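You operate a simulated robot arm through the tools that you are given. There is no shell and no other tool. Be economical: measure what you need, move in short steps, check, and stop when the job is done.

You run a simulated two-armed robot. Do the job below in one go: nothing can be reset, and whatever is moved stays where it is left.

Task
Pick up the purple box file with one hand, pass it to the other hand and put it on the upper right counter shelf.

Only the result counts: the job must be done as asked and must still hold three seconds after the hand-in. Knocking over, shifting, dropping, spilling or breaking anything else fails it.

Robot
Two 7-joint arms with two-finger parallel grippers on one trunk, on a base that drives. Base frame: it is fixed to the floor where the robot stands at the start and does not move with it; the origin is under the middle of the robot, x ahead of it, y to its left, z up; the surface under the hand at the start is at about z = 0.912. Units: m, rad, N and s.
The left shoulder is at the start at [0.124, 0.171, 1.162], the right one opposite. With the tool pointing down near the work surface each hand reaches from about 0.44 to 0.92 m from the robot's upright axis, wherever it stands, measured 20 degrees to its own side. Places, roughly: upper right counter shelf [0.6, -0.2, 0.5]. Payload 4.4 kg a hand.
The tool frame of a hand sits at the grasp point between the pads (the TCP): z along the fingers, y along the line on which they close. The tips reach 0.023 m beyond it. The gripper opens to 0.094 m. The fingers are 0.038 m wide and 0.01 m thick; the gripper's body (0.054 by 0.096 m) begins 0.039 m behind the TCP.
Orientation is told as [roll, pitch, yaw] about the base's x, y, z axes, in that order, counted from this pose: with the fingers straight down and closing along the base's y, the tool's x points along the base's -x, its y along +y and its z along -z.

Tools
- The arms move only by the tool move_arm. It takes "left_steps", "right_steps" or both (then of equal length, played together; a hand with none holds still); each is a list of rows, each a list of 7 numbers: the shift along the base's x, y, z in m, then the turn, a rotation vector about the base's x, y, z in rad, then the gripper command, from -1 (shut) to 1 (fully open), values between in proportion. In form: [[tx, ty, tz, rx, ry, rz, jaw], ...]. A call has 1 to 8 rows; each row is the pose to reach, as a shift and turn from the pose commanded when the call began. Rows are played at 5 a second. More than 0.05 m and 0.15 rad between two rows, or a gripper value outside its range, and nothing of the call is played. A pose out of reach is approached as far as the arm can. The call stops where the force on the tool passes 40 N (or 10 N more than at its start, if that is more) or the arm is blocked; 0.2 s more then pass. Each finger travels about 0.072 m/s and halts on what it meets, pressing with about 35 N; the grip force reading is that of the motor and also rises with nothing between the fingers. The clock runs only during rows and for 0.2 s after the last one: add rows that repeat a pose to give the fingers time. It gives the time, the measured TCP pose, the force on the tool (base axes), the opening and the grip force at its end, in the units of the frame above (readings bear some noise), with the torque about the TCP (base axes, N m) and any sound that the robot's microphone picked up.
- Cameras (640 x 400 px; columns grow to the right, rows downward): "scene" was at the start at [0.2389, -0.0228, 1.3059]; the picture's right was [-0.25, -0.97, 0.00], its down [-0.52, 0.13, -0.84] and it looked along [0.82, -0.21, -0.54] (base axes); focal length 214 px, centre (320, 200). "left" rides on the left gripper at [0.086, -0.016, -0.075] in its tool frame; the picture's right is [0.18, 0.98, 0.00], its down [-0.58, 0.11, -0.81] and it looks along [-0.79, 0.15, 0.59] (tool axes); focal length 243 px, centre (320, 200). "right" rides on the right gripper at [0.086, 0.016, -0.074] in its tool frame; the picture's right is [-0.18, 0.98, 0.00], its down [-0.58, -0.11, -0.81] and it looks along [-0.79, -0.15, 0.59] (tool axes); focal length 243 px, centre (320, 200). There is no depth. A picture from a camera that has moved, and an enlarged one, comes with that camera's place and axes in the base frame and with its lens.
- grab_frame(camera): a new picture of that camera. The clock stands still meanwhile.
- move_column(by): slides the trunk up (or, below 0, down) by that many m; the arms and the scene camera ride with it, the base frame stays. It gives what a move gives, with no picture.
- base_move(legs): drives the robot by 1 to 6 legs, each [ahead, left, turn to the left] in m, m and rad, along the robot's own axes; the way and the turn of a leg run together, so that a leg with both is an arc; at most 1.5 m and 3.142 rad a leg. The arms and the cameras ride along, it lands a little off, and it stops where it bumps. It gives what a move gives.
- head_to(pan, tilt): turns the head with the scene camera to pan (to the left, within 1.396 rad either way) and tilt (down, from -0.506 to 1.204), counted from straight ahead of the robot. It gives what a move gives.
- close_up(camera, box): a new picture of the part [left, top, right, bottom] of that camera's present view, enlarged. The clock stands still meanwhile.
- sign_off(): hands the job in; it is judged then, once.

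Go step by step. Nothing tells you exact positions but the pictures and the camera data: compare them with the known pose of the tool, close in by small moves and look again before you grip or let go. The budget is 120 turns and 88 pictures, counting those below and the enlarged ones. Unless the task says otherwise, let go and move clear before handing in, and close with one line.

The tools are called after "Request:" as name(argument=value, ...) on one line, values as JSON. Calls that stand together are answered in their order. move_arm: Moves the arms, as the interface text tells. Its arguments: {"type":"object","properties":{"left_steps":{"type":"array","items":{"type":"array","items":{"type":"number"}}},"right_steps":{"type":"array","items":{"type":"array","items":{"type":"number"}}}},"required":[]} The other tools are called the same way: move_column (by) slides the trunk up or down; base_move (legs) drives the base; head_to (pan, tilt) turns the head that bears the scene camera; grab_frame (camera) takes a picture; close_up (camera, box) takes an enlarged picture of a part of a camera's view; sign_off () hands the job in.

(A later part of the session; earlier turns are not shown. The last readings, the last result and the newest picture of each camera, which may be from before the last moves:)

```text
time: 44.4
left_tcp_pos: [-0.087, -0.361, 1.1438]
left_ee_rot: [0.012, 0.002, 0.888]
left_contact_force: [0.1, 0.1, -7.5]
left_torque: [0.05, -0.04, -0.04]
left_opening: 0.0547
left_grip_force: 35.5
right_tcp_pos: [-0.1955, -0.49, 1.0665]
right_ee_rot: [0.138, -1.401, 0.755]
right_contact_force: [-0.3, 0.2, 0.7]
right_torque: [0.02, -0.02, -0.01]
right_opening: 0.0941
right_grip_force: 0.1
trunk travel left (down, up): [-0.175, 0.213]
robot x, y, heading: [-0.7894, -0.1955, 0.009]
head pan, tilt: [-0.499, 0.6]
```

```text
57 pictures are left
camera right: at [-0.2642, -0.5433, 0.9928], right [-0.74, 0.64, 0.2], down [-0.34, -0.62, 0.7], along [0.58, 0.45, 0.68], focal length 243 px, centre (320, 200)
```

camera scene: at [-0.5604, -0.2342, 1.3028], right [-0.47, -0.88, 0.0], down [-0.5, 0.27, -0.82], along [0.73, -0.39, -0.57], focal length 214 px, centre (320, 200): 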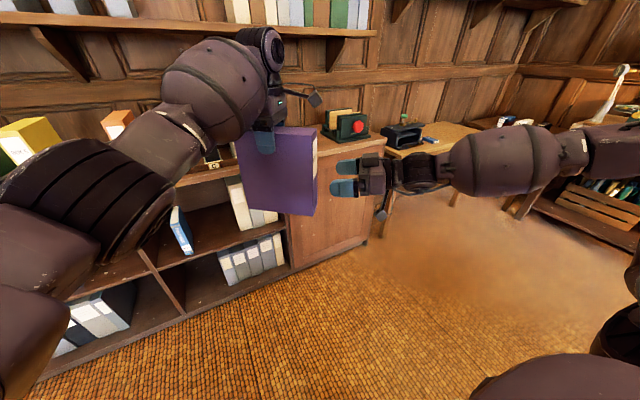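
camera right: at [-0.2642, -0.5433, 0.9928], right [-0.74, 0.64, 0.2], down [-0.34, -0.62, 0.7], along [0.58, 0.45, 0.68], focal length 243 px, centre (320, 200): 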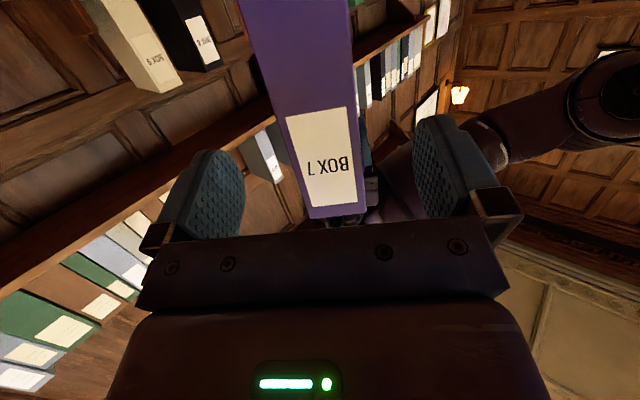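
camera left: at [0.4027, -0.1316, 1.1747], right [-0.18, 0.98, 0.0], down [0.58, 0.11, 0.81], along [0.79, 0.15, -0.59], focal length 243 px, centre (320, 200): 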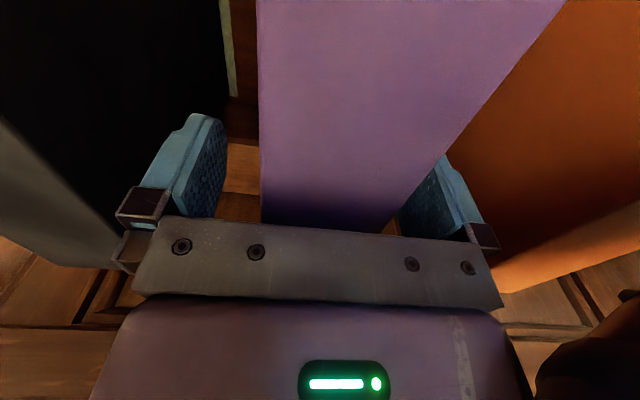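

Lateral error is about 3 mm; box lies centred between the fingers. I advance so the pads straddle the front ~3 cm.

Request:
move_arm(right_steps=[[0.0145, 0.015, 0, 0, 0, -0.003, 1], [0.027, 0.031, 0, 0, 0, -0.005, 1], [0.038, 0.046, 0, 0, 0, -0.005, 1], [0.048, 0.058, 0, 0, 0, -0.005, 1], [0.0572, 0.0668, 0, 0, 0, -0.005, 1], [0.0572, 0.0668, 0, 0, 0, -0.005, 1]])

Request:
grab_frame(camera="scene")

Request:
grab_frame(camera="right")

```text
time: 45.8
left_tcp_pos: [-0.0862, -0.362, 1.1452]
left_ee_rot: [0.009, 0.003, 0.889]
left_contact_force: [-0.1, -0.4, -6.8]
left_torque: [0.03, -0.06, 0.02]
left_opening: 0.055
left_grip_force: 35.4
right_tcp_pos: [-0.1386, -0.423, 1.0653]
right_ee_rot: [0.14, -1.4, 0.748]
right_contact_force: [0.2, -0.6, -0.7]
right_torque: [-0.01, -0.01, 0.04]
right_opening: 0.0941
right_grip_force: 0.0
trunk travel left (down, up): [-0.175, 0.213]
robot x, y, heading: [-0.7895, -0.1924, 0.002]
head pan, tilt: [-0.499, 0.6]
```

```text
56 pictures are left
camera scene: at [-0.5604, -0.2342, 1.3028], right [-0.47, -0.88, 0.0], down [-0.5, 0.27, -0.82], along [0.73, -0.39, -0.57], focal length 214 px, centre (320, 200)
```

scene: 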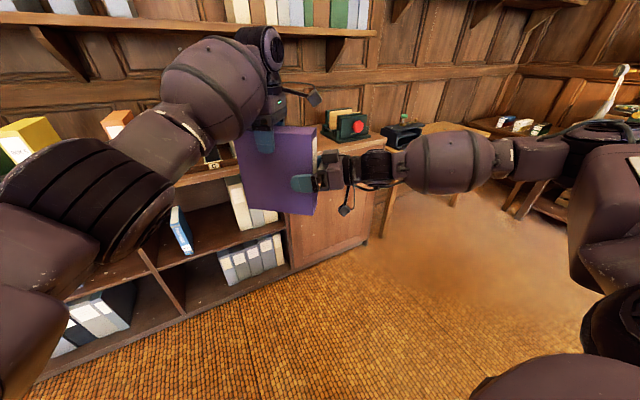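

```text
55 pictures are left
camera right: at [-0.2066, -0.4771, 0.9927], right [-0.74, 0.64, 0.2], down [-0.34, -0.62, 0.7], along [0.58, 0.45, 0.68], focal length 243 px, centre (320, 200)
```

right: 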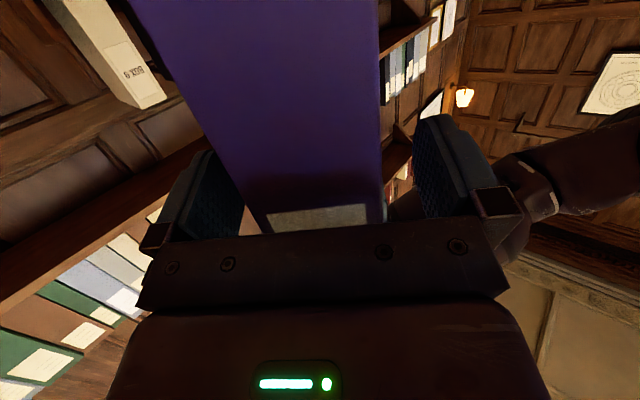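

I check the depth of overlap closely.

Request:
close_up(camera="scene", box=[220, 90, 380, 230])

```text
2.86 times, centred on (300, 160) of scene
camera zoom: at [-0.5604, -0.2342, 1.3028], right [-0.47, -0.88, 0.0], down [-0.5, 0.27, -0.82], along [0.73, -0.39, -0.57], focal length 613 px, centre (377, 314)
```

zoom: 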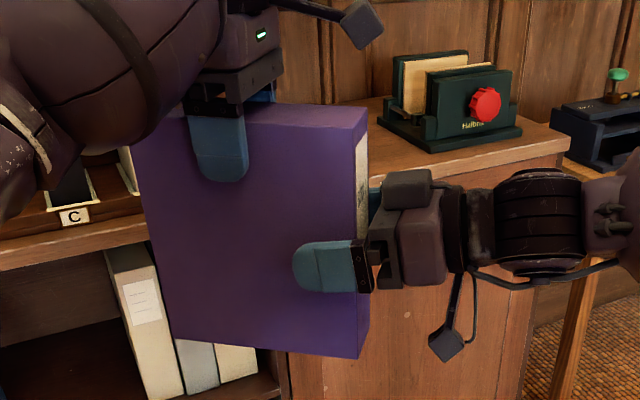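

Fingers overlap the front by about 5 cm. I close the right gripper.

Request:
move_arm(right_steps=[[0, 0, 0, 0, 0, 0, 0.4], [0, 0, 0, 0, 0, 0, 0], [0, 0, 0, 0, 0, 0, -1], [0, 0, 0, 0, 0, 0, -1], [0, 0, 0, 0, 0, 0, -1]])

```text
time: 47.0
left_tcp_pos: [-0.0853, -0.3618, 1.1454]
left_ee_rot: [0.012, 0.005, 0.886]
left_contact_force: [-10.0, 4.3, -8.2]
left_torque: [0.87, 1.01, -0.94]
left_opening: 0.0547
left_grip_force: 35.1
right_tcp_pos: [-0.1374, -0.4223, 1.0651]
right_ee_rot: [0.134, -1.401, 0.752]
right_contact_force: [10.2, -3.1, 0.4]
right_torque: [-0.54, -0.27, 0.16]
right_opening: 0.0554
right_grip_force: 34.9
trunk travel left (down, up): [-0.175, 0.213]
robot x, y, heading: [-0.7929, -0.1938, 0.008]
head pan, tilt: [-0.499, 0.6]
```

Both hands hold it. I open the left hand slowly and watch whether the box stays.

Request:
move_arm(left_steps=[[0, 0, 0, 0, 0, 0, 0.3], [0, 0, 0, 0, 0, 0, 0.45], [0, 0, 0, 0, 0, 0, 0.45]])

Request:
close_up(camera="scene", box=[220, 90, 380, 230])

```text
time: 47.8
left_tcp_pos: [-0.0857, -0.3627, 1.1454]
left_ee_rot: [0.009, 0.004, 0.89]
left_contact_force: [-0.7, 0.1, 0.4]
left_torque: [0.04, 0.0, 0.0]
left_opening: 0.0687
left_grip_force: 0.0
right_tcp_pos: [-0.1368, -0.4229, 1.0665]
right_ee_rot: [0.143, -1.401, 0.746]
right_contact_force: [0.8, 1.2, -7.0]
right_torque: [-0.36, 0.33, -0.03]
right_opening: 0.0547
right_grip_force: 35.3
trunk travel left (down, up): [-0.175, 0.213]
robot x, y, heading: [-0.7904, -0.1913, 0.014]
head pan, tilt: [-0.499, 0.6]
```

```text
2.86 times, centred on (300, 160) of scene
camera zoom: at [-0.5602, -0.2341, 1.3027], right [-0.47, -0.88, 0.0], down [-0.5, 0.27, -0.82], along [0.73, -0.39, -0.57], focal length 613 px, centre (377, 314)
```

zoom: 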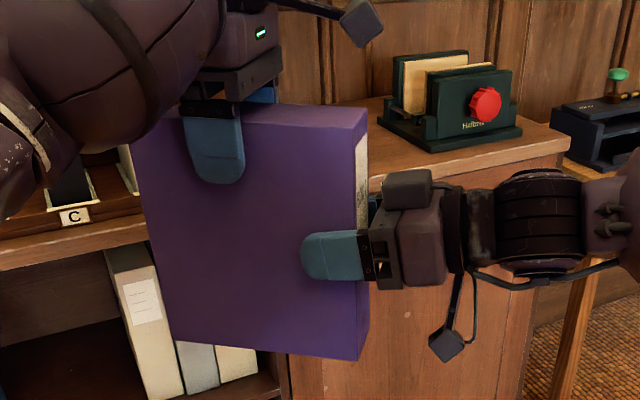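

The right hand holds it without sag. I lift the left hand off and out to the left.

Request:
move_arm(left_steps=[[0, 0, 0, 0, 0, 0, 0.7], [0, 0, 0.02, 0, 0, 0, 0.7], [0, 0, 0.05, 0, 0, 0, 0.7], [0, 0, 0.09, 0, 0, 0, 0.7], [0, 0.03, 0.12, 0, 0, -0.1, 0.7], [-0.01, 0.07, 0.12, 0, 0, -0.2, 0.7], [-0.02, 0.11, 0.12, 0, 0, -0.3, 0.7], [-0.04, 0.15, 0.12, 0, 0, -0.4, 0.7]])

Request:
move_arm(left_steps=[[-0.04, 0.04, 0, 0, 0, -0.1, 0.7], [-0.08, 0.08, 0, 0, 0, -0.2, 0.7], [-0.11, 0.12, 0, 0, 0, -0.3, 0.7], [-0.14, 0.16, 0, 0, 0, -0.4, 0.7], [-0.16, 0.2, 0, 0, 0, -0.48, 0.7], [-0.16, 0.24, 0, 0, 0, -0.48, 0.7]])

Request:
grab_frame(camera="scene")

```text
time: 48.7
left_tcp_pos: [-0.0621, -0.3193, 1.0868]
left_ee_rot: [0.186, 0.096, 0.968]
left_contact_force: [0.4, 0.1, -0.3]
left_torque: [-0.03, 0.04, 0.04]
left_opening: 0.0805
left_grip_force: 0.5
right_tcp_pos: [-0.1363, -0.4238, 1.0543]
right_ee_rot: [0.204, -1.383, 0.684]
right_contact_force: [-0.1, 0.4, -7.5]
right_torque: [-0.36, 0.26, 0.02]
right_opening: 0.0547
right_grip_force: 35.1
trunk travel left (down, up): [-0.175, 0.213]
robot x, y, heading: [-0.7898, -0.193, 0.012]
head pan, tilt: [-0.499, 0.6]
stopped in row 4 (left hand): the arm was blocked; the commanded pose is now the measured one
```

```text
refused: row 1 steps farther than a row can; nothing moved
```

```text
52 pictures are left
camera scene: at [-0.5574, -0.2338, 1.3017], right [-0.47, -0.88, 0.0], down [-0.5, 0.27, -0.82], along [0.73, -0.39, -0.57], focal length 214 px, centre (320, 200)
```

scene: 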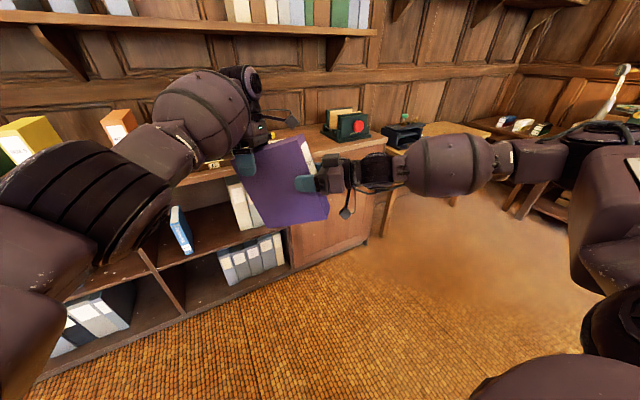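

The left arm dipped instead of rising and tilted the box in the right grip. I look closely before anything else.

Request:
close_up(camera="scene", box=[200, 60, 380, 230])

Request:
grab_frame(camera="left")

```text
2.35 times, centred on (290, 145) of scene
camera zoom: at [-0.5574, -0.2338, 1.3017], right [-0.47, -0.88, 0.0], down [-0.5, 0.27, -0.82], along [0.73, -0.39, -0.57], focal length 505 px, centre (391, 329)
```

zoom: 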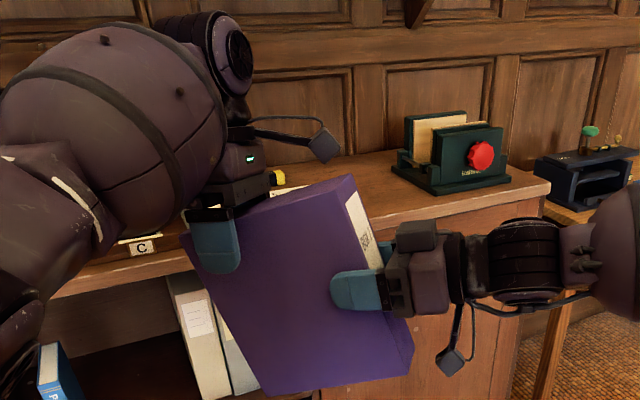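

```text
50 pictures are left
camera left: at [-0.0818, -0.4033, 1.1643], right [-0.89, 0.41, 0.2], down [0.41, 0.52, 0.75], along [0.21, 0.75, -0.63], focal length 243 px, centre (320, 200)
```

left: 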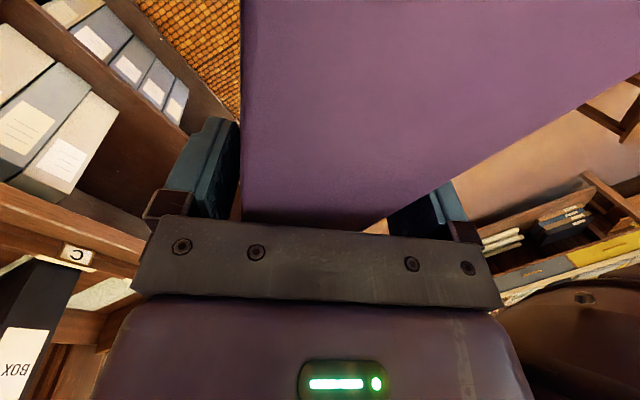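

The box is still firmly in the right hand, only tilted about 20° (back end low); it is still straddled by the left fingers. I'll open the left fully and draw the right hand with the box straight down, out of the left fingers.

Request:
move_arm(left_steps=[[0, 0, 0, 0, 0, 0, 1], [0, 0, 0, 0, 0, 0, 1], [0, 0, 0, 0, 0, 0, 1]], right_steps=[[0, 0, -0.01, 0, 0, 0, -1], [0, 0, -0.02, 0, 0, 0, -1], [0, 0, -0.03, 0, 0, 0, -1]])

Request:
close_up(camera="scene", box=[200, 60, 380, 230])

```text
time: 49.5
left_tcp_pos: [-0.0634, -0.3219, 1.0905]
left_ee_rot: [0.186, 0.097, 0.968]
left_contact_force: [-0.4, 0.8, -0.7]
left_torque: [-0.02, 0.0, 0.02]
left_opening: 0.0939
left_grip_force: 0.0
right_tcp_pos: [-0.1389, -0.4235, 1.0278]
right_ee_rot: [0.185, -1.386, 0.701]
right_contact_force: [-0.2, -1.7, -7.3]
right_torque: [-0.34, 0.29, 0.02]
right_opening: 0.055
right_grip_force: 35.5
trunk travel left (down, up): [-0.175, 0.213]
robot x, y, heading: [-0.7906, -0.1921, 0.005]
head pan, tilt: [-0.499, 0.6]
```

```text
2.35 times, centred on (290, 145) of scene
camera zoom: at [-0.5598, -0.2343, 1.3026], right [-0.47, -0.88, 0.0], down [-0.5, 0.27, -0.82], along [0.73, -0.39, -0.57], focal length 505 px, centre (391, 329)
```

zoom: 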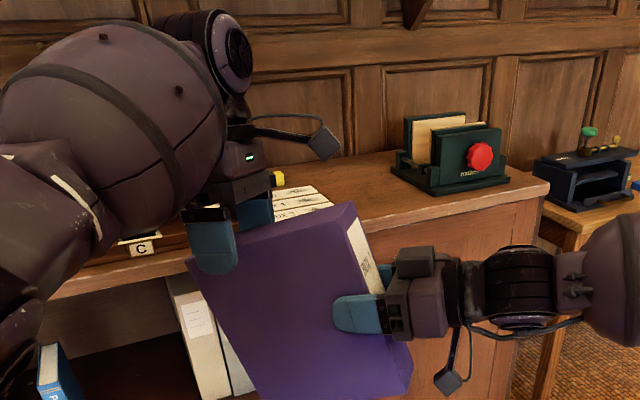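

Works well; the box comes down freely. I continue down, 6 cm more.

Request:
move_arm(right_steps=[[0, 0, -0.015, 0, 0, 0, -1], [0, 0, -0.03, 0, 0, 0, -1], [0, 0, -0.045, 0, 0, 0, -1], [0, 0, -0.06, 0, 0, 0, -1]])

Request:
close_up(camera="scene", box=[200, 60, 380, 230])

```text
time: 50.5
left_tcp_pos: [-0.0638, -0.3215, 1.0906]
left_ee_rot: [0.184, 0.099, 0.969]
left_contact_force: [-0.4, 0.1, 0.1]
left_torque: [0.0, -0.01, 0.01]
left_opening: 0.0942
left_grip_force: 0.1
right_tcp_pos: [-0.1395, -0.4218, 0.9677]
right_ee_rot: [0.182, -1.385, 0.704]
right_contact_force: [0.2, -0.3, -7.6]
right_torque: [-0.38, 0.31, 0.01]
right_opening: 0.0548
right_grip_force: 34.8
trunk travel left (down, up): [-0.175, 0.213]
robot x, y, heading: [-0.789, -0.1942, 0.006]
head pan, tilt: [-0.499, 0.6]
```

```text
2.35 times, centred on (290, 145) of scene
camera zoom: at [-0.5598, -0.2342, 1.3026], right [-0.47, -0.88, 0.0], down [-0.5, 0.27, -0.82], along [0.73, -0.39, -0.57], focal length 505 px, centre (391, 329)
```

zoom: 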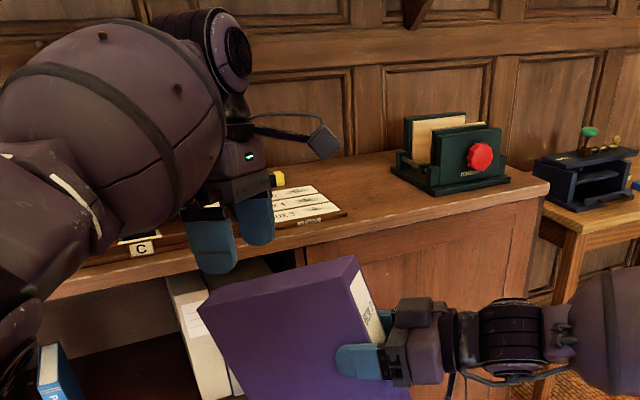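

The left tips are now just above the box. I take the right hand with the box down and to the right, away from the left hand.

Request:
move_arm(right_steps=[[0, 0, -0.02, 0, 0, 0, -1], [0, -0.03, -0.03, 0, 0, 0, -1], [0, -0.07, -0.03, 0, 0, 0, -1], [0, -0.11, -0.03, 0, 0, 0, -1], [0, -0.15, -0.03, 0, 0, 0, -1]])

Request:
grab_frame(camera="scene")

```text
time: 51.7
left_tcp_pos: [-0.0631, -0.3211, 1.0916]
left_ee_rot: [0.181, 0.1, 0.97]
left_contact_force: [-0.6, -0.1, -0.8]
left_torque: [0.01, 0.0, 0.02]
left_opening: 0.0942
left_grip_force: 0.1
right_tcp_pos: [-0.1401, -0.5762, 0.9369]
right_ee_rot: [0.186, -1.389, 0.698]
right_contact_force: [1.6, -0.3, -6.0]
right_torque: [-0.36, 0.3, 0.0]
right_opening: 0.0548
right_grip_force: 35.4
trunk travel left (down, up): [-0.175, 0.213]
robot x, y, heading: [-0.7933, -0.194, 0.009]
head pan, tilt: [-0.499, 0.6]
```

```text
47 pictures are left
camera scene: at [-0.5604, -0.2349, 1.3027], right [-0.47, -0.88, 0.0], down [-0.5, 0.27, -0.82], along [0.73, -0.39, -0.57], focal length 214 px, centre (320, 200)
```

scene: 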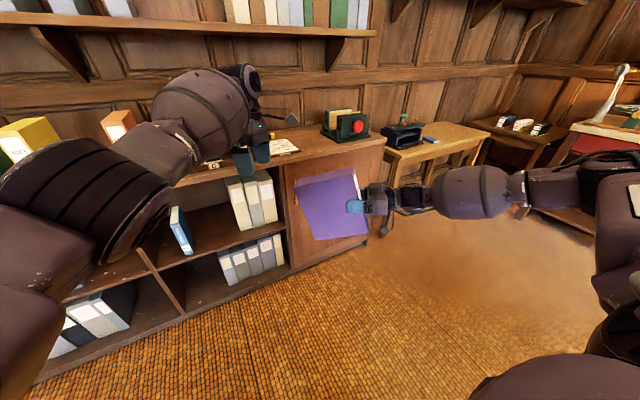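

Clear. I tuck the left arm back to its own side.

Request:
move_arm(left_steps=[[-0.01, 0.04, 0.02, 0, 0, -0.12, 1], [-0.03, 0.08, 0.03, 0, 0, -0.24, 1], [-0.05, 0.12, 0.05, 0, 0, -0.36, 1], [-0.07, 0.16, 0.06, 0, 0, -0.48, 1], [-0.09, 0.2, 0.08, 0, 0, -0.6, 1], [-0.12, 0.235, 0.09, 0, 0, -0.72, 1], [-0.15, 0.27, 0.1, 0, 0, -0.84, 1], [-0.18, 0.305, 0.11, 0, 0, -0.96, 1]])

Request:
move_arm(left_steps=[[-0.02, 0.04, 0, 0, 0, 0, 1], [-0.04, 0.08, 0, 0, 0, 0, 1], [-0.06, 0.12, 0, 0, 0, 0, 1], [-0.06, 0.12, 0, 0, 0, 0, 1]])

Request:
grab_frame(camera="scene")

```text
time: 53.5
left_tcp_pos: [-0.2488, -0.021, 1.2034]
left_ee_rot: [0.179, 0.096, -0.005]
left_contact_force: [-0.5, 1.1, 0.9]
left_torque: [-0.02, -0.02, 0.0]
left_opening: 0.0939
left_grip_force: 0.2
right_tcp_pos: [-0.1415, -0.5748, 0.9406]
right_ee_rot: [0.174, -1.388, 0.712]
right_contact_force: [-0.1, 0.6, -7.6]
right_torque: [-0.37, 0.27, 0.03]
right_opening: 0.0548
right_grip_force: 34.8
trunk travel left (down, up): [-0.175, 0.213]
robot x, y, heading: [-0.7894, -0.1925, 0.008]
head pan, tilt: [-0.499, 0.6]
```

```text
time: 54.5
left_tcp_pos: [-0.3044, 0.0965, 1.2024]
left_ee_rot: [0.181, 0.098, -0.004]
left_contact_force: [-0.4, 0.1, -0.2]
left_torque: [-0.03, 0.0, -0.03]
left_opening: 0.0938
left_grip_force: 0.2
right_tcp_pos: [-0.14, -0.5764, 0.9366]
right_ee_rot: [0.188, -1.385, 0.697]
right_contact_force: [-1.0, 0.3, -7.8]
right_torque: [-0.36, 0.28, 0.0]
right_opening: 0.055
right_grip_force: 35.1
trunk travel left (down, up): [-0.175, 0.213]
robot x, y, heading: [-0.7922, -0.1929, 0.012]
head pan, tilt: [-0.499, 0.6]
```

```text
46 pictures are left
camera scene: at [-0.5593, -0.2352, 1.3024], right [-0.47, -0.88, 0.0], down [-0.5, 0.27, -0.82], along [0.73, -0.39, -0.57], focal length 214 px, centre (320, 200)
```

scene: 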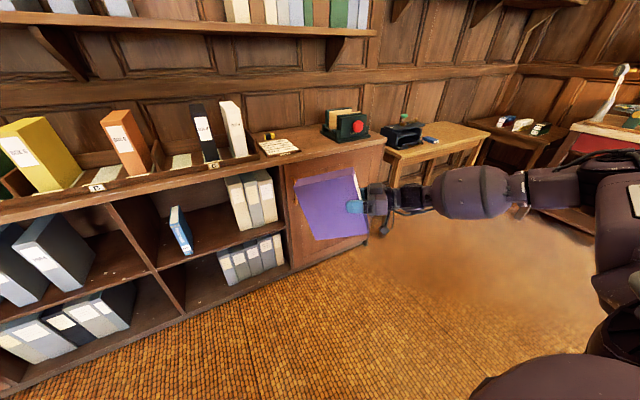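

Left arm is clear. Now I turn the right hand to point straight ahead again, going out right and up (the config that worked).

Request:
move_arm(right_steps=[[0, -0.02, 0.02, 0, 0, -0.11, -1], [0, -0.04, 0.04, 0, 0, -0.22, -1], [0, -0.06, 0.06, 0, 0, -0.33, -1], [0, -0.08, 0.08, 0, 0, -0.44, -1], [0, -0.1, 0.1, 0, 0, -0.55, -1], [0, -0.12, 0.12, 0, 0, -0.66, -1], [0, -0.14, 0.14, 0, 0, -0.77, -1], [0, -0.155, 0.16, 0, 0, -0.88, -1]])

Request:
head_to(pan=-0.7, tilt=0.6)

Request:
grab_frame(camera="scene")

```text
time: 56.3
left_tcp_pos: [-0.3055, 0.0974, 1.2026]
left_ee_rot: [0.18, 0.096, 0.0]
left_contact_force: [-0.6, -0.1, 0.3]
left_torque: [0.0, 0.02, -0.01]
left_opening: 0.0938
left_grip_force: 0.0
right_tcp_pos: [-0.1395, -0.7302, 1.0988]
right_ee_rot: [0.188, -1.385, -0.185]
right_contact_force: [-0.4, -0.1, -6.3]
right_torque: [0.02, 0.47, 0.01]
right_opening: 0.0551
right_grip_force: 35.1
trunk travel left (down, up): [-0.175, 0.213]
robot x, y, heading: [-0.7922, -0.1911, 0.008]
head pan, tilt: [-0.499, 0.6]
```

```text
time: 57.1
left_tcp_pos: [-0.3054, 0.0968, 1.2026]
left_ee_rot: [0.179, 0.096, -0.003]
left_contact_force: [0.0, -0.9, -0.2]
left_torque: [0.01, -0.01, 0.01]
left_opening: 0.0941
left_grip_force: 0.0
right_tcp_pos: [-0.141, -0.7306, 1.0992]
right_ee_rot: [0.182, -1.384, -0.178]
right_contact_force: [-1.1, 0.1, -7.5]
right_torque: [-0.02, 0.49, -0.01]
right_opening: 0.0548
right_grip_force: 34.9
trunk travel left (down, up): [-0.175, 0.213]
robot x, y, heading: [-0.7924, -0.1958, 0.012]
head pan, tilt: [-0.7, 0.6]
```

```text
45 pictures are left
camera scene: at [-0.57, -0.2491, 1.3027], right [-0.64, -0.77, 0.0], down [-0.44, 0.36, -0.82], along [0.64, -0.53, -0.57], focal length 214 px, centre (320, 200)
```

scene: 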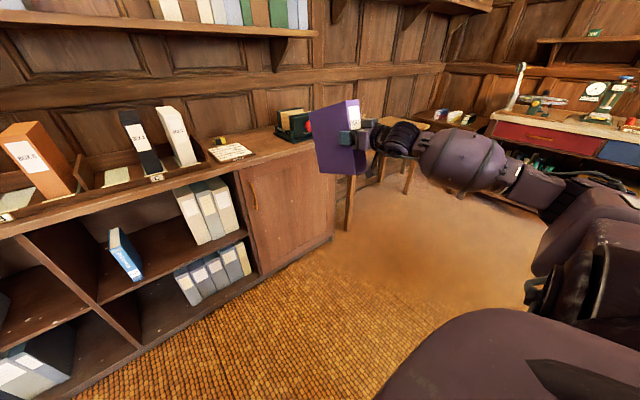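

Good: hand forward, elbow down. I lower the trunk fully and check the box tilt.

Request:
move_column(by=-0.17)

Request:
close_up(camera="scene", box=[280, 80, 400, 200])

```text
time: 59.0
left_tcp_pos: [-0.3076, 0.0973, 1.0336]
left_ee_rot: [0.18, 0.096, -0.002]
left_contact_force: [-0.2, 0.2, -0.8]
left_torque: [-0.01, -0.01, -0.03]
left_opening: 0.0941
left_grip_force: 0.0
right_tcp_pos: [-0.1396, -0.728, 0.9289]
right_ee_rot: [0.182, -1.389, -0.174]
right_contact_force: [-0.8, 0.3, -7.0]
right_torque: [0.0, 0.46, 0.02]
right_opening: 0.055
right_grip_force: 34.6
trunk travel left (down, up): [-0.005, 0.383]
robot x, y, heading: [-0.7919, -0.193, 0.004]
head pan, tilt: [-0.7, 0.6]
```

```text
3.33 times, centred on (340, 140) of scene
camera zoom: at [-0.4194, -0.2477, 1.0967], right [-0.64, -0.77, 0.0], down [-0.44, 0.36, -0.82], along [0.64, -0.53, -0.57], focal length 715 px, centre (253, 400)
```

zoom: 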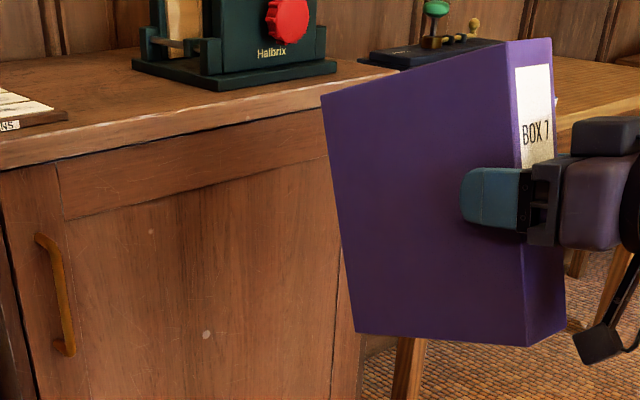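

The box is tilted about 18° back-end-down. I lower the hand to shelf height and pitch it up a bit to reduce that.

Request:
move_arm(right_steps=[[0, 0.01, -0.04, 0, 0, 0, -1], [0, 0.02, -0.08, 0, 0, 0, -1], [0, 0.04, -0.12, 0, 0, 0, -1], [0, 0.06, -0.16, 0, 0, 0, -1], [0, 0.08, -0.19, 0, -0.05, 0, -1], [0, 0.1, -0.22, 0, -0.1, 0, -1], [0, 0.11, -0.25, 0, -0.15, 0, -1], [0, 0.115, -0.265, 0, -0.2, 0, -1]])

Request:
grab_frame(camera="scene")

```text
time: 60.8
left_tcp_pos: [-0.3075, 0.0966, 1.0321]
left_ee_rot: [0.18, 0.099, -0.001]
left_contact_force: [0.7, -0.3, 0.2]
left_torque: [-0.01, 0.01, 0.01]
left_opening: 0.0939
left_grip_force: 0.1
right_tcp_pos: [-0.1374, -0.6127, 0.6632]
right_ee_rot: [2.138, -1.535, -2.129]
right_contact_force: [0.8, -0.2, -7.6]
right_torque: [0.0, 0.52, 0.01]
right_opening: 0.055
right_grip_force: 35.7
trunk travel left (down, up): [-0.005, 0.383]
robot x, y, heading: [-0.7867, -0.1964, 0.011]
head pan, tilt: [-0.7, 0.6]
```

```text
43 pictures are left
camera scene: at [-0.4187, -0.2476, 1.0963], right [-0.64, -0.77, 0.0], down [-0.44, 0.36, -0.82], along [0.64, -0.53, -0.57], focal length 214 px, centre (320, 200)
```

scene: 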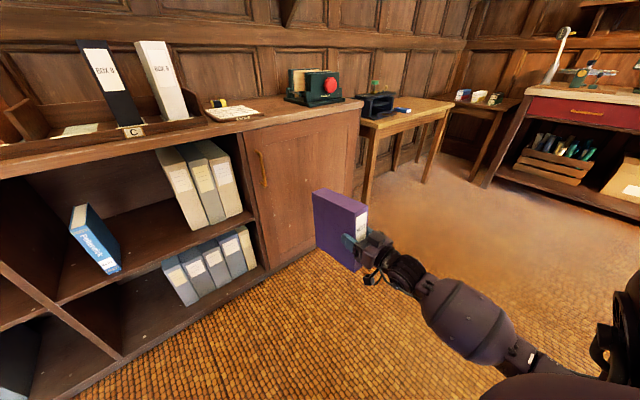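

Reached. I try the remaining pitch correction, and look at the compartment from this lower camera.

Request:
move_arm(right_steps=[[0, 0, 0, 0, -0.06, 0, -1], [0, 0, 0, 0, -0.12, 0, -1], [0, 0, 0, 0, -0.12, 0, -1]])

Request:
close_up(camera="scene", box=[290, 170, 410, 290])

Request:
head_to(pan=0.05, tilt=0.5)

Request:
grab_frame(camera="scene")

```text
time: 61.6
left_tcp_pos: [-0.307, 0.0984, 1.0331]
left_ee_rot: [0.18, 0.098, 0.0]
left_contact_force: [1.3, -1.6, -0.5]
left_torque: [-0.01, 0.0, -0.03]
left_opening: 0.094
left_grip_force: 0.2
right_tcp_pos: [-0.14, -0.6127, 0.6627]
right_ee_rot: [2.925, -1.428, -2.914]
right_contact_force: [-0.6, 0.2, -7.1]
right_torque: [-0.02, 0.53, 0.02]
right_opening: 0.055
right_grip_force: 34.8
trunk travel left (down, up): [-0.005, 0.383]
robot x, y, heading: [-0.791, -0.1922, 0.011]
head pan, tilt: [-0.7, 0.6]
```

```text
3.33 times, centred on (350, 230) of scene
camera zoom: at [-0.4188, -0.2477, 1.0963], right [-0.64, -0.77, 0.0], down [-0.44, 0.36, -0.82], along [0.64, -0.53, -0.57], focal length 715 px, centre (220, 100)
```

zoom: 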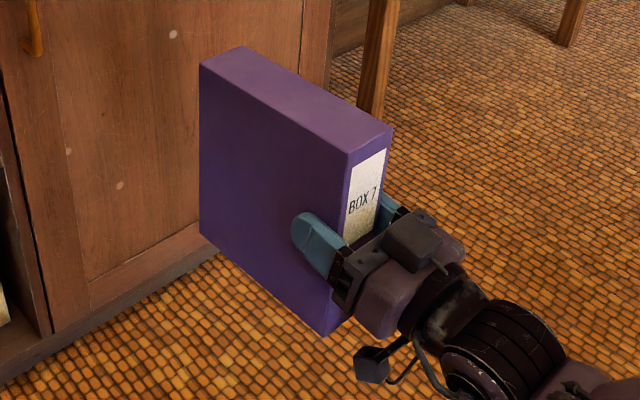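

```text
time: 62.7
left_tcp_pos: [-0.3069, 0.0979, 1.031]
left_ee_rot: [0.18, 0.099, -0.001]
left_contact_force: [-0.4, 0.1, -0.2]
left_torque: [-0.04, 0.0, 0.01]
left_opening: 0.0938
left_grip_force: 0.1
right_tcp_pos: [-0.1396, -0.6139, 0.6632]
right_ee_rot: [2.926, -1.429, -2.916]
right_contact_force: [-0.6, 0.1, -7.5]
right_torque: [-0.01, 0.51, -0.01]
right_opening: 0.055
right_grip_force: 34.9
trunk travel left (down, up): [-0.005, 0.383]
robot x, y, heading: [-0.7897, -0.1953, 0.006]
head pan, tilt: [0.051, 0.499]
```

```text
41 pictures are left
camera scene: at [-0.396, -0.186, 1.1054], right [0.06, -1.0, 0.0], down [-0.48, -0.03, -0.88], along [0.88, 0.05, -0.48], focal length 214 px, centre (320, 200)
```

scene: 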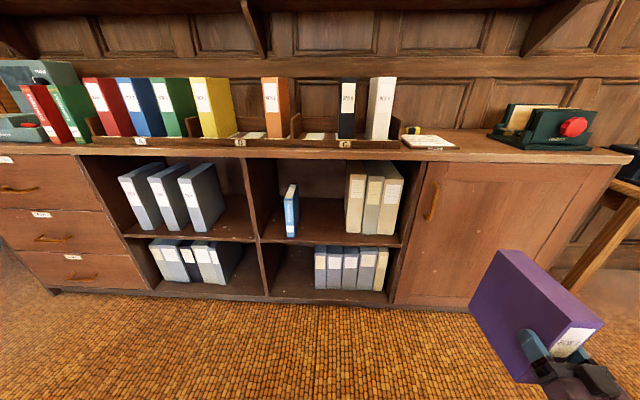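

The box is now upright in the hand (bottom z≈0.557, front x≈−0.16). I zoom on the compartment to fix its geometry.

Request:
close_up(camera="scene", box=[235, 130, 435, 255])

```text
3.20 times, centred on (335, 192) of scene
camera zoom: at [-0.396, -0.186, 1.1054], right [0.06, -1.0, 0.0], down [-0.48, -0.03, -0.88], along [0.88, 0.05, -0.48], focal length 686 px, centre (272, 224)
```

zoom: 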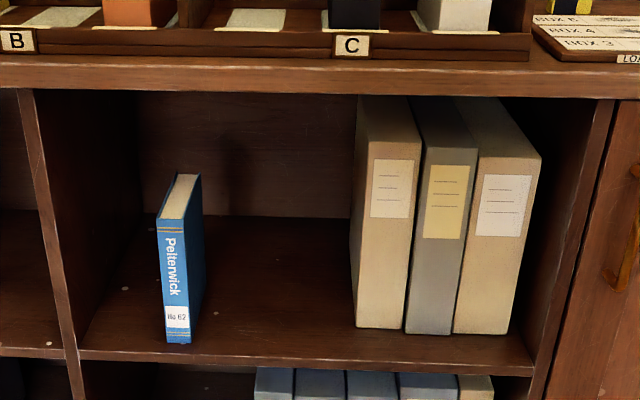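

Gap on the shelf: book's right face y≈−0.035, binder's left face y≈−0.26; I aim at y≈−0.148. I drive sideways first, staying away from the counter.

Request:
base_move(legs=[[0, 0.465, 0], [0.15, 0, 0]])

Request:
head_to(pan=-0.6, tilt=0.55)

Request:
grab_frame(camera="scene")

Request:
grab_frame(camera="right")

```text
time: 68.3
left_tcp_pos: [-0.1526, 0.5579, 1.0317]
left_ee_rot: [0.179, 0.099, -0.011]
left_contact_force: [0.5, -0.1, 0.3]
left_torque: [0.0, 0.02, -0.01]
left_opening: 0.0939
left_grip_force: 0.1
right_tcp_pos: [0.0088, -0.1544, 0.6626]
right_ee_rot: [2.926, -1.429, -2.921]
right_contact_force: [-0.5, 0.0, -7.4]
right_torque: [-0.01, 0.55, -0.01]
right_opening: 0.0546
right_grip_force: 34.3
trunk travel left (down, up): [-0.005, 0.383]
robot x, y, heading: [-0.6431, 0.2726, -0.004]
head pan, tilt: [0.051, 0.499]
```

```text
time: 69.3
left_tcp_pos: [-0.1537, 0.5569, 1.032]
left_ee_rot: [0.178, 0.096, -0.01]
left_contact_force: [0.2, 0.0, -0.1]
left_torque: [-0.03, -0.03, 0.01]
left_opening: 0.094
left_grip_force: 0.1
right_tcp_pos: [0.0088, -0.1532, 0.6635]
right_ee_rot: [2.925, -1.429, -2.923]
right_contact_force: [-0.1, -0.9, -7.2]
right_torque: [0.0, 0.54, 0.04]
right_opening: 0.0547
right_grip_force: 34.9
trunk travel left (down, up): [-0.005, 0.383]
robot x, y, heading: [-0.6337, 0.2704, -0.002]
head pan, tilt: [-0.6, 0.55]
```

```text
39 pictures are left
camera scene: at [-0.261, 0.2194, 1.1008], right [-0.56, -0.83, 0.0], down [-0.43, 0.29, -0.85], along [0.7, -0.48, -0.52], focal length 214 px, centre (320, 200)
```

scene: 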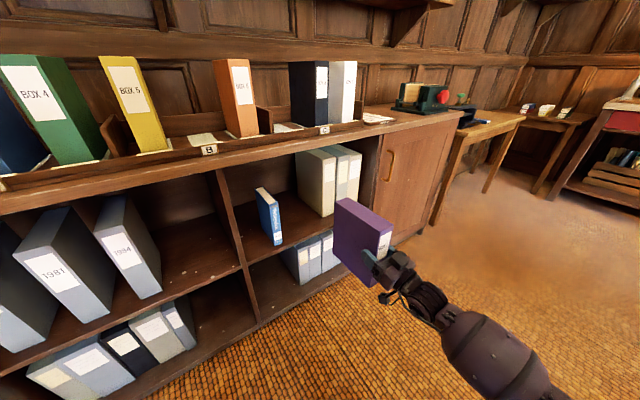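

```text
38 pictures are left
camera right: at [-0.0528, -0.1332, 0.5671], right [-0.03, 0.98, 0.21], down [-0.88, -0.13, 0.46], along [0.48, -0.17, 0.86], focal length 243 px, centre (320, 200)
```

right: 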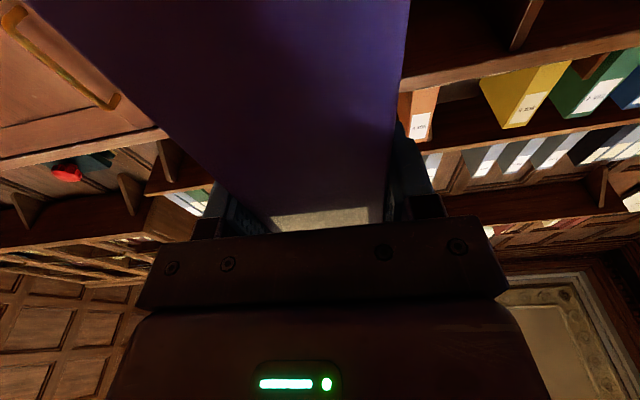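

Aligned laterally (y≈−0.153). I advance until the box's rear is just short of the shelf front and check clearances.

Request:
base_move(legs=[[0.1, 0.005, 0.002]])

Request:
close_up(camera="scene", box=[220, 130, 420, 330])

```text
time: 70.5
left_tcp_pos: [-0.0537, 0.562, 1.0328]
left_ee_rot: [0.18, 0.096, -0.011]
left_contact_force: [1.0, 0.3, -1.3]
left_torque: [0.01, -0.01, 0.0]
left_opening: 0.0941
left_grip_force: 0.1
right_tcp_pos: [0.1071, -0.1502, 0.6637]
right_ee_rot: [2.923, -1.43, -2.922]
right_contact_force: [0.4, -0.1, -7.0]
right_torque: [0.05, 0.5, 0.02]
right_opening: 0.0549
right_grip_force: 35.0
trunk travel left (down, up): [-0.005, 0.383]
robot x, y, heading: [-0.5419, 0.2763, -0.001]
head pan, tilt: [-0.6, 0.55]
```

```text
2.00 times, centred on (320, 230) of scene
camera zoom: at [-0.1619, 0.2238, 1.1006], right [-0.57, -0.82, 0.0], down [-0.43, 0.3, -0.85], along [0.7, -0.48, -0.52], focal length 429 px, centre (320, 140)
```

zoom: 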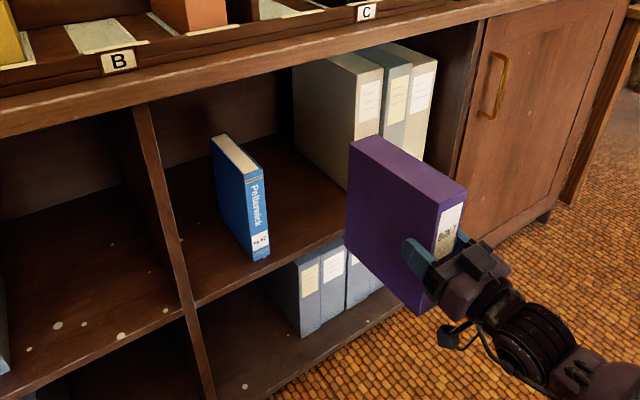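

Clearances look right. I drive the box partly in.

Request:
base_move(legs=[[0.12, 0, 0.002]])

Request:
grab_frame(camera="scene")

```text
time: 71.7
left_tcp_pos: [0.0665, 0.5641, 1.0324]
left_ee_rot: [0.18, 0.099, -0.01]
left_contact_force: [-0.6, -0.7, -0.5]
left_torque: [0.01, 0.02, 0.01]
left_opening: 0.094
left_grip_force: 0.1
right_tcp_pos: [0.2273, -0.1487, 0.6617]
right_ee_rot: [2.923, -1.431, -2.919]
right_contact_force: [0.1, 0.1, -7.3]
right_torque: [0.0, 0.54, -0.01]
right_opening: 0.0548
right_grip_force: 34.6
trunk travel left (down, up): [-0.005, 0.383]
robot x, y, heading: [-0.4221, 0.2768, 0.002]
head pan, tilt: [-0.6, 0.55]
```

```text
36 pictures are left
camera scene: at [-0.0421, 0.2246, 1.1006], right [-0.56, -0.83, 0.0], down [-0.43, 0.29, -0.85], along [0.7, -0.48, -0.52], focal length 214 px, centre (320, 200)
```

scene: 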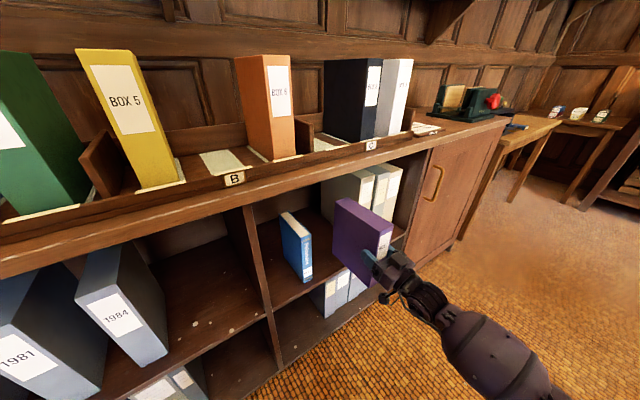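

Entering cleanly between book and binders. I drive on.

Request:
base_move(legs=[[0.12, 0, 0]])

Request:
grab_frame(camera="scene")

Request:
close_up(camera="scene", box=[240, 180, 440, 330])

```text
time: 72.9
left_tcp_pos: [0.1846, 0.5627, 1.0325]
left_ee_rot: [0.179, 0.097, -0.013]
left_contact_force: [-0.6, 0.1, -0.1]
left_torque: [0.0, 0.02, 0.01]
left_opening: 0.0937
left_grip_force: 0.1
right_tcp_pos: [0.3447, -0.1505, 0.6614]
right_ee_rot: [2.922, -1.432, -2.919]
right_contact_force: [-0.4, -0.5, -7.9]
right_torque: [0.0, 0.51, -0.01]
right_opening: 0.0547
right_grip_force: 35.6
trunk travel left (down, up): [-0.005, 0.383]
robot x, y, heading: [-0.3051, 0.2785, 0.002]
head pan, tilt: [-0.6, 0.55]
```

```text
35 pictures are left
camera scene: at [0.076, 0.224, 1.1006], right [-0.57, -0.82, 0.0], down [-0.43, 0.3, -0.85], along [0.7, -0.48, -0.52], focal length 214 px, centre (320, 200)
```

scene: 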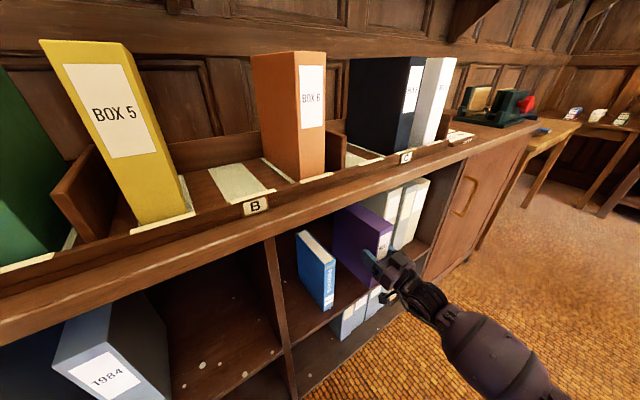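

```text
2.67 times, centred on (340, 255) of scene
camera zoom: at [0.076, 0.224, 1.1006], right [-0.57, -0.82, 0.0], down [-0.43, 0.3, -0.85], along [0.7, -0.48, -0.52], focal length 572 px, centre (267, 53)
```

zoom: 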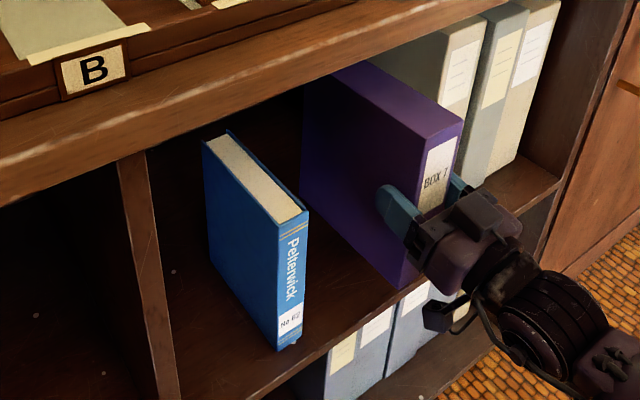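

Nearly there; book clear by several cm. I move 1.5 cm further in with the arm and lower 3.5 cm.

Request:
move_arm(right_steps=[[0.015, 0, 0, 0, 0, 0, -1], [0.015, 0, -0.015, 0, 0, 0, -1], [0.015, 0, -0.025, 0, 0, 0, -1], [0.015, 0, -0.035, 0, 0, 0, -1], [0.015, 0, -0.035, 0, 0, 0, -1]])

Request:
close_up(camera="scene", box=[240, 180, 440, 330])

```text
time: 74.1
left_tcp_pos: [0.1851, 0.5624, 1.0323]
left_ee_rot: [0.18, 0.095, -0.011]
left_contact_force: [-0.2, -0.8, 0.2]
left_torque: [-0.03, 0.01, 0.03]
left_opening: 0.0938
left_grip_force: 0.0
right_tcp_pos: [0.3588, -0.1478, 0.6271]
right_ee_rot: [2.921, -1.431, -2.919]
right_contact_force: [0.5, 0.4, -6.8]
right_torque: [0.04, 0.5, -0.01]
right_opening: 0.0547
right_grip_force: 35.5
trunk travel left (down, up): [-0.005, 0.383]
robot x, y, heading: [-0.3008, 0.2784, -0.0]
head pan, tilt: [-0.6, 0.55]
```

```text
2.67 times, centred on (340, 255) of scene
camera zoom: at [0.0755, 0.224, 1.1008], right [-0.57, -0.82, 0.0], down [-0.43, 0.3, -0.85], along [0.7, -0.48, -0.52], focal length 572 px, centre (267, 53)
```

zoom: 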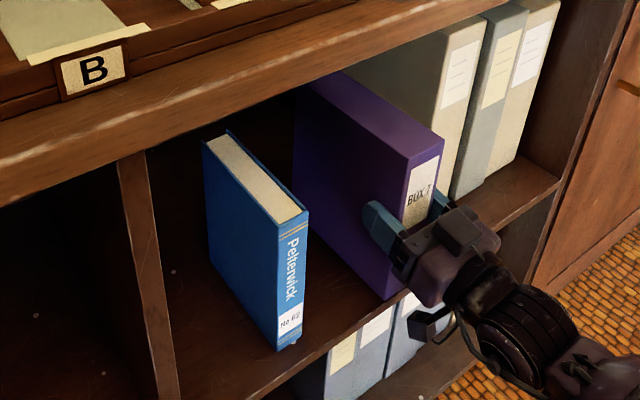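

The box front is about flush with the shelf edge and 1–2 cm up. I move in 1.8 cm and lower gently, watching force.

Request:
move_arm(right_steps=[[0.009, 0, 0, 0, 0, 0, -1], [0.018, 0, 0, 0, 0, 0, -1], [0.018, 0, -0.004, 0, 0, 0, -1], [0.018, 0, -0.008, 0, 0, 0, -1], [0.018, 0, -0.008, 0, 0, 0, -1]])

Request:
close_up(camera="scene", box=[280, 200, 440, 320])

```text
time: 75.3
left_tcp_pos: [0.1845, 0.5616, 1.0322]
left_ee_rot: [0.182, 0.098, -0.012]
left_contact_force: [-0.7, 0.0, 0.1]
left_torque: [-0.03, -0.06, -0.01]
left_opening: 0.0941
left_grip_force: 0.0
right_tcp_pos: [0.3779, -0.1499, 0.6197]
right_ee_rot: [2.921, -1.432, -2.92]
right_contact_force: [-0.2, -1.0, -7.4]
right_torque: [-0.03, 0.52, -0.01]
right_opening: 0.0549
right_grip_force: 35.0
trunk travel left (down, up): [-0.005, 0.383]
robot x, y, heading: [-0.3038, 0.2773, -0.001]
head pan, tilt: [-0.6, 0.55]
```

```text
3.33 times, centred on (360, 260) of scene
camera zoom: at [0.0756, 0.224, 1.1008], right [-0.57, -0.82, 0.0], down [-0.43, 0.3, -0.85], along [0.7, -0.48, -0.52], focal length 715 px, centre (187, 0)
```

zoom: 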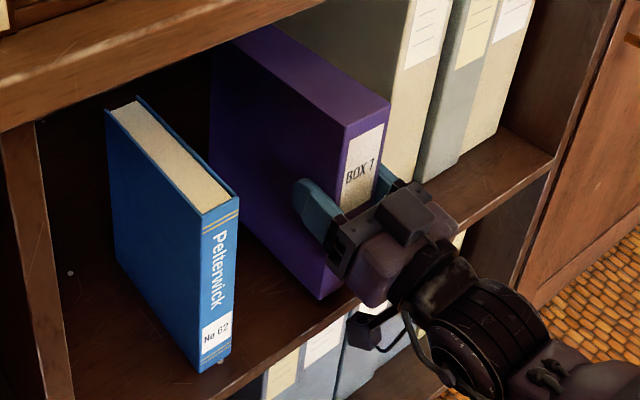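

Box is inside the edge. I lower in 3 mm steps until the shelf takes the weight.

Request:
move_arm(right_steps=[[0, 0, -0.003, 0, 0, 0, -1], [0, 0, -0.006, 0, 0, 0, -1], [0, 0, -0.008, 0, 0, 0, -1], [0, 0, -0.008, 0, 0, 0, -1]])

Request:
close_up(camera="scene", box=[280, 200, 440, 320])

```text
time: 76.3
left_tcp_pos: [0.1841, 0.5624, 1.0331]
left_ee_rot: [0.18, 0.097, -0.012]
left_contact_force: [-0.4, -0.3, -0.4]
left_torque: [-0.01, 0.01, -0.01]
left_opening: 0.0939
left_grip_force: 0.0
right_tcp_pos: [0.3773, -0.1491, 0.6111]
right_ee_rot: [2.921, -1.432, -2.921]
right_contact_force: [-0.2, 0.4, -8.0]
right_torque: [0.03, 0.51, -0.03]
right_opening: 0.0545
right_grip_force: 35.2
trunk travel left (down, up): [-0.005, 0.383]
robot x, y, heading: [-0.3022, 0.2751, -0.002]
head pan, tilt: [-0.6, 0.55]
```

```text
3.33 times, centred on (360, 260) of scene
camera zoom: at [0.0756, 0.224, 1.1008], right [-0.57, -0.82, 0.0], down [-0.43, 0.3, -0.85], along [0.7, -0.48, -0.52], focal length 715 px, centre (187, 0)
```

zoom: 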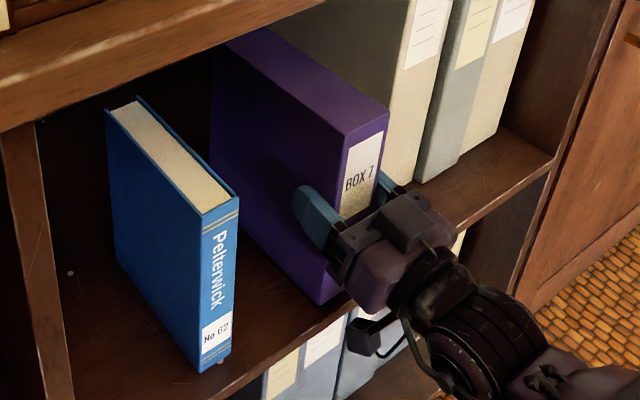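

Still free (full weight on the hand). I continue down carefully.

Request:
move_arm(right_steps=[[0, 0, -0.003, 0, 0, 0, -1], [0, 0, -0.006, 0, 0, 0, -1], [0, 0, -0.006, 0, 0, 0, -1]])

Request:
move_arm(right_steps=[[0, 0, -0.002, 0, 0, 0, -1], [0, 0, -0.004, 0, 0, 0, -1], [0, 0, -0.004, 0, 0, 0, -1]])

```text
time: 77.1
left_tcp_pos: [0.1838, 0.5618, 1.0337]
left_ee_rot: [0.179, 0.096, -0.011]
left_contact_force: [0.0, 0.0, -0.2]
left_torque: [0.02, 0.0, 0.0]
left_opening: 0.094
left_grip_force: 0.2
right_tcp_pos: [0.377, -0.1496, 0.6068]
right_ee_rot: [2.936, -1.426, -2.933]
right_contact_force: [-1.4, -1.8, -0.8]
right_torque: [-0.24, -0.36, -0.16]
right_opening: 0.0548
right_grip_force: 34.9
trunk travel left (down, up): [-0.005, 0.383]
robot x, y, heading: [-0.3019, 0.2774, 0.006]
head pan, tilt: [-0.6, 0.55]
```

```text
time: 77.9
left_tcp_pos: [0.1817, 0.5623, 1.0332]
left_ee_rot: [0.178, 0.095, -0.012]
left_contact_force: [0.1, 0.6, -0.7]
left_torque: [-0.03, -0.02, 0.0]
left_opening: 0.0939
left_grip_force: 0.0
right_tcp_pos: [0.3771, -0.1496, 0.6044]
right_ee_rot: [2.94, -1.425, -2.938]
right_contact_force: [-7.4, 1.1, 10.4]
right_torque: [-0.34, -1.38, -0.12]
right_opening: 0.0548
right_grip_force: 35.3
trunk travel left (down, up): [-0.005, 0.383]
robot x, y, heading: [-0.3021, 0.2788, -0.002]
head pan, tilt: [-0.6, 0.55]
```

Contact: the shelf carries the box now. I check it sits flat.

Request:
close_up(camera="scene", box=[280, 200, 440, 320])

Request:
head_to(pan=-0.9, tilt=0.7)

Request:
grab_frame(camera="scene")

```text
3.33 times, centred on (360, 260) of scene
camera zoom: at [0.0738, 0.2247, 1.1017], right [-0.57, -0.82, 0.0], down [-0.43, 0.3, -0.85], along [0.7, -0.48, -0.52], focal length 715 px, centre (187, 0)
```

zoom: 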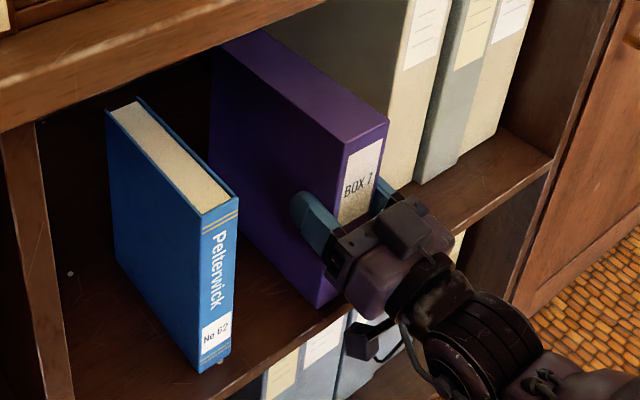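

```text
time: 78.7
left_tcp_pos: [0.1813, 0.5626, 1.0337]
left_ee_rot: [0.179, 0.093, -0.012]
left_contact_force: [-0.4, -1.0, 0.4]
left_torque: [-0.01, 0.01, -0.01]
left_opening: 0.0937
left_grip_force: 0.0
right_tcp_pos: [0.3767, -0.1493, 0.6036]
right_ee_rot: [2.938, -1.43, -2.934]
right_contact_force: [-4.2, -0.5, 14.4]
right_torque: [-0.61, 0.84, 0.01]
right_opening: 0.055
right_grip_force: 35.4
trunk travel left (down, up): [-0.005, 0.383]
robot x, y, heading: [-0.3034, 0.2784, 0.003]
head pan, tilt: [-0.901, 0.7]
```

```text
29 pictures are left
camera scene: at [0.0527, 0.2091, 1.0885], right [-0.78, -0.62, 0.0], down [-0.4, 0.5, -0.77], along [0.48, -0.6, -0.64], focal length 214 px, centre (320, 200)
```

scene: 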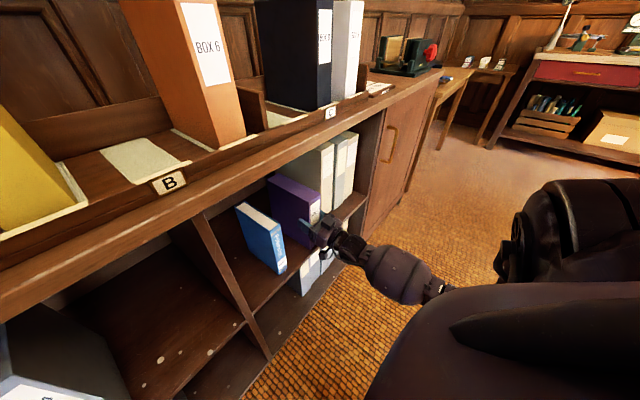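

It sits flat on the shelf. I release.

Request:
move_arm(right_steps=[[0, 0, 0.001, 0, 0, 0, 0.2], [0, 0, 0.001, 0, 0, 0, 0.4], [0, 0, 0.001, 0, 0, 0, 0.7], [0, 0, 0.001, 0, 0, 0, 0.7]])

Request:
close_up(camera="scene", box=[220, 160, 380, 290])

```text
time: 79.7
left_tcp_pos: [0.1835, 0.5632, 1.0326]
left_ee_rot: [0.18, 0.098, -0.013]
left_contact_force: [-0.4, -0.5, 0.1]
left_torque: [-0.01, 0.01, 0.02]
left_opening: 0.0942
left_grip_force: 0.2
right_tcp_pos: [0.3769, -0.1492, 0.6032]
right_ee_rot: [2.924, -1.429, -2.923]
right_contact_force: [-0.9, 0.4, -0.4]
right_torque: [0.03, -0.02, -0.03]
right_opening: 0.08
right_grip_force: 0.0
trunk travel left (down, up): [-0.005, 0.383]
robot x, y, heading: [-0.3038, 0.2742, 0.001]
head pan, tilt: [-0.901, 0.7]
```

```text
3.08 times, centred on (300, 225) of scene
camera zoom: at [0.0537, 0.2084, 1.0879], right [-0.78, -0.62, 0.0], down [-0.4, 0.51, -0.76], along [0.47, -0.6, -0.64], focal length 660 px, centre (382, 123)
```

zoom: 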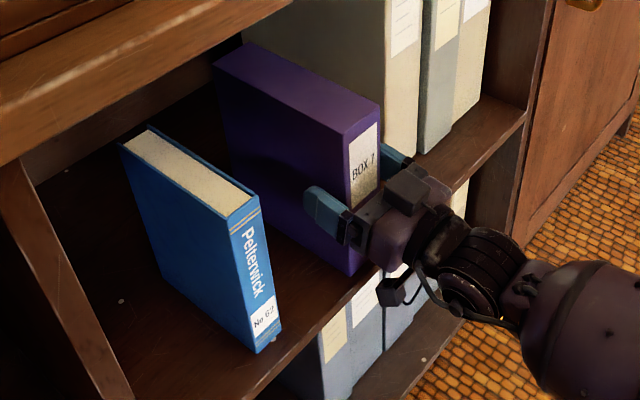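

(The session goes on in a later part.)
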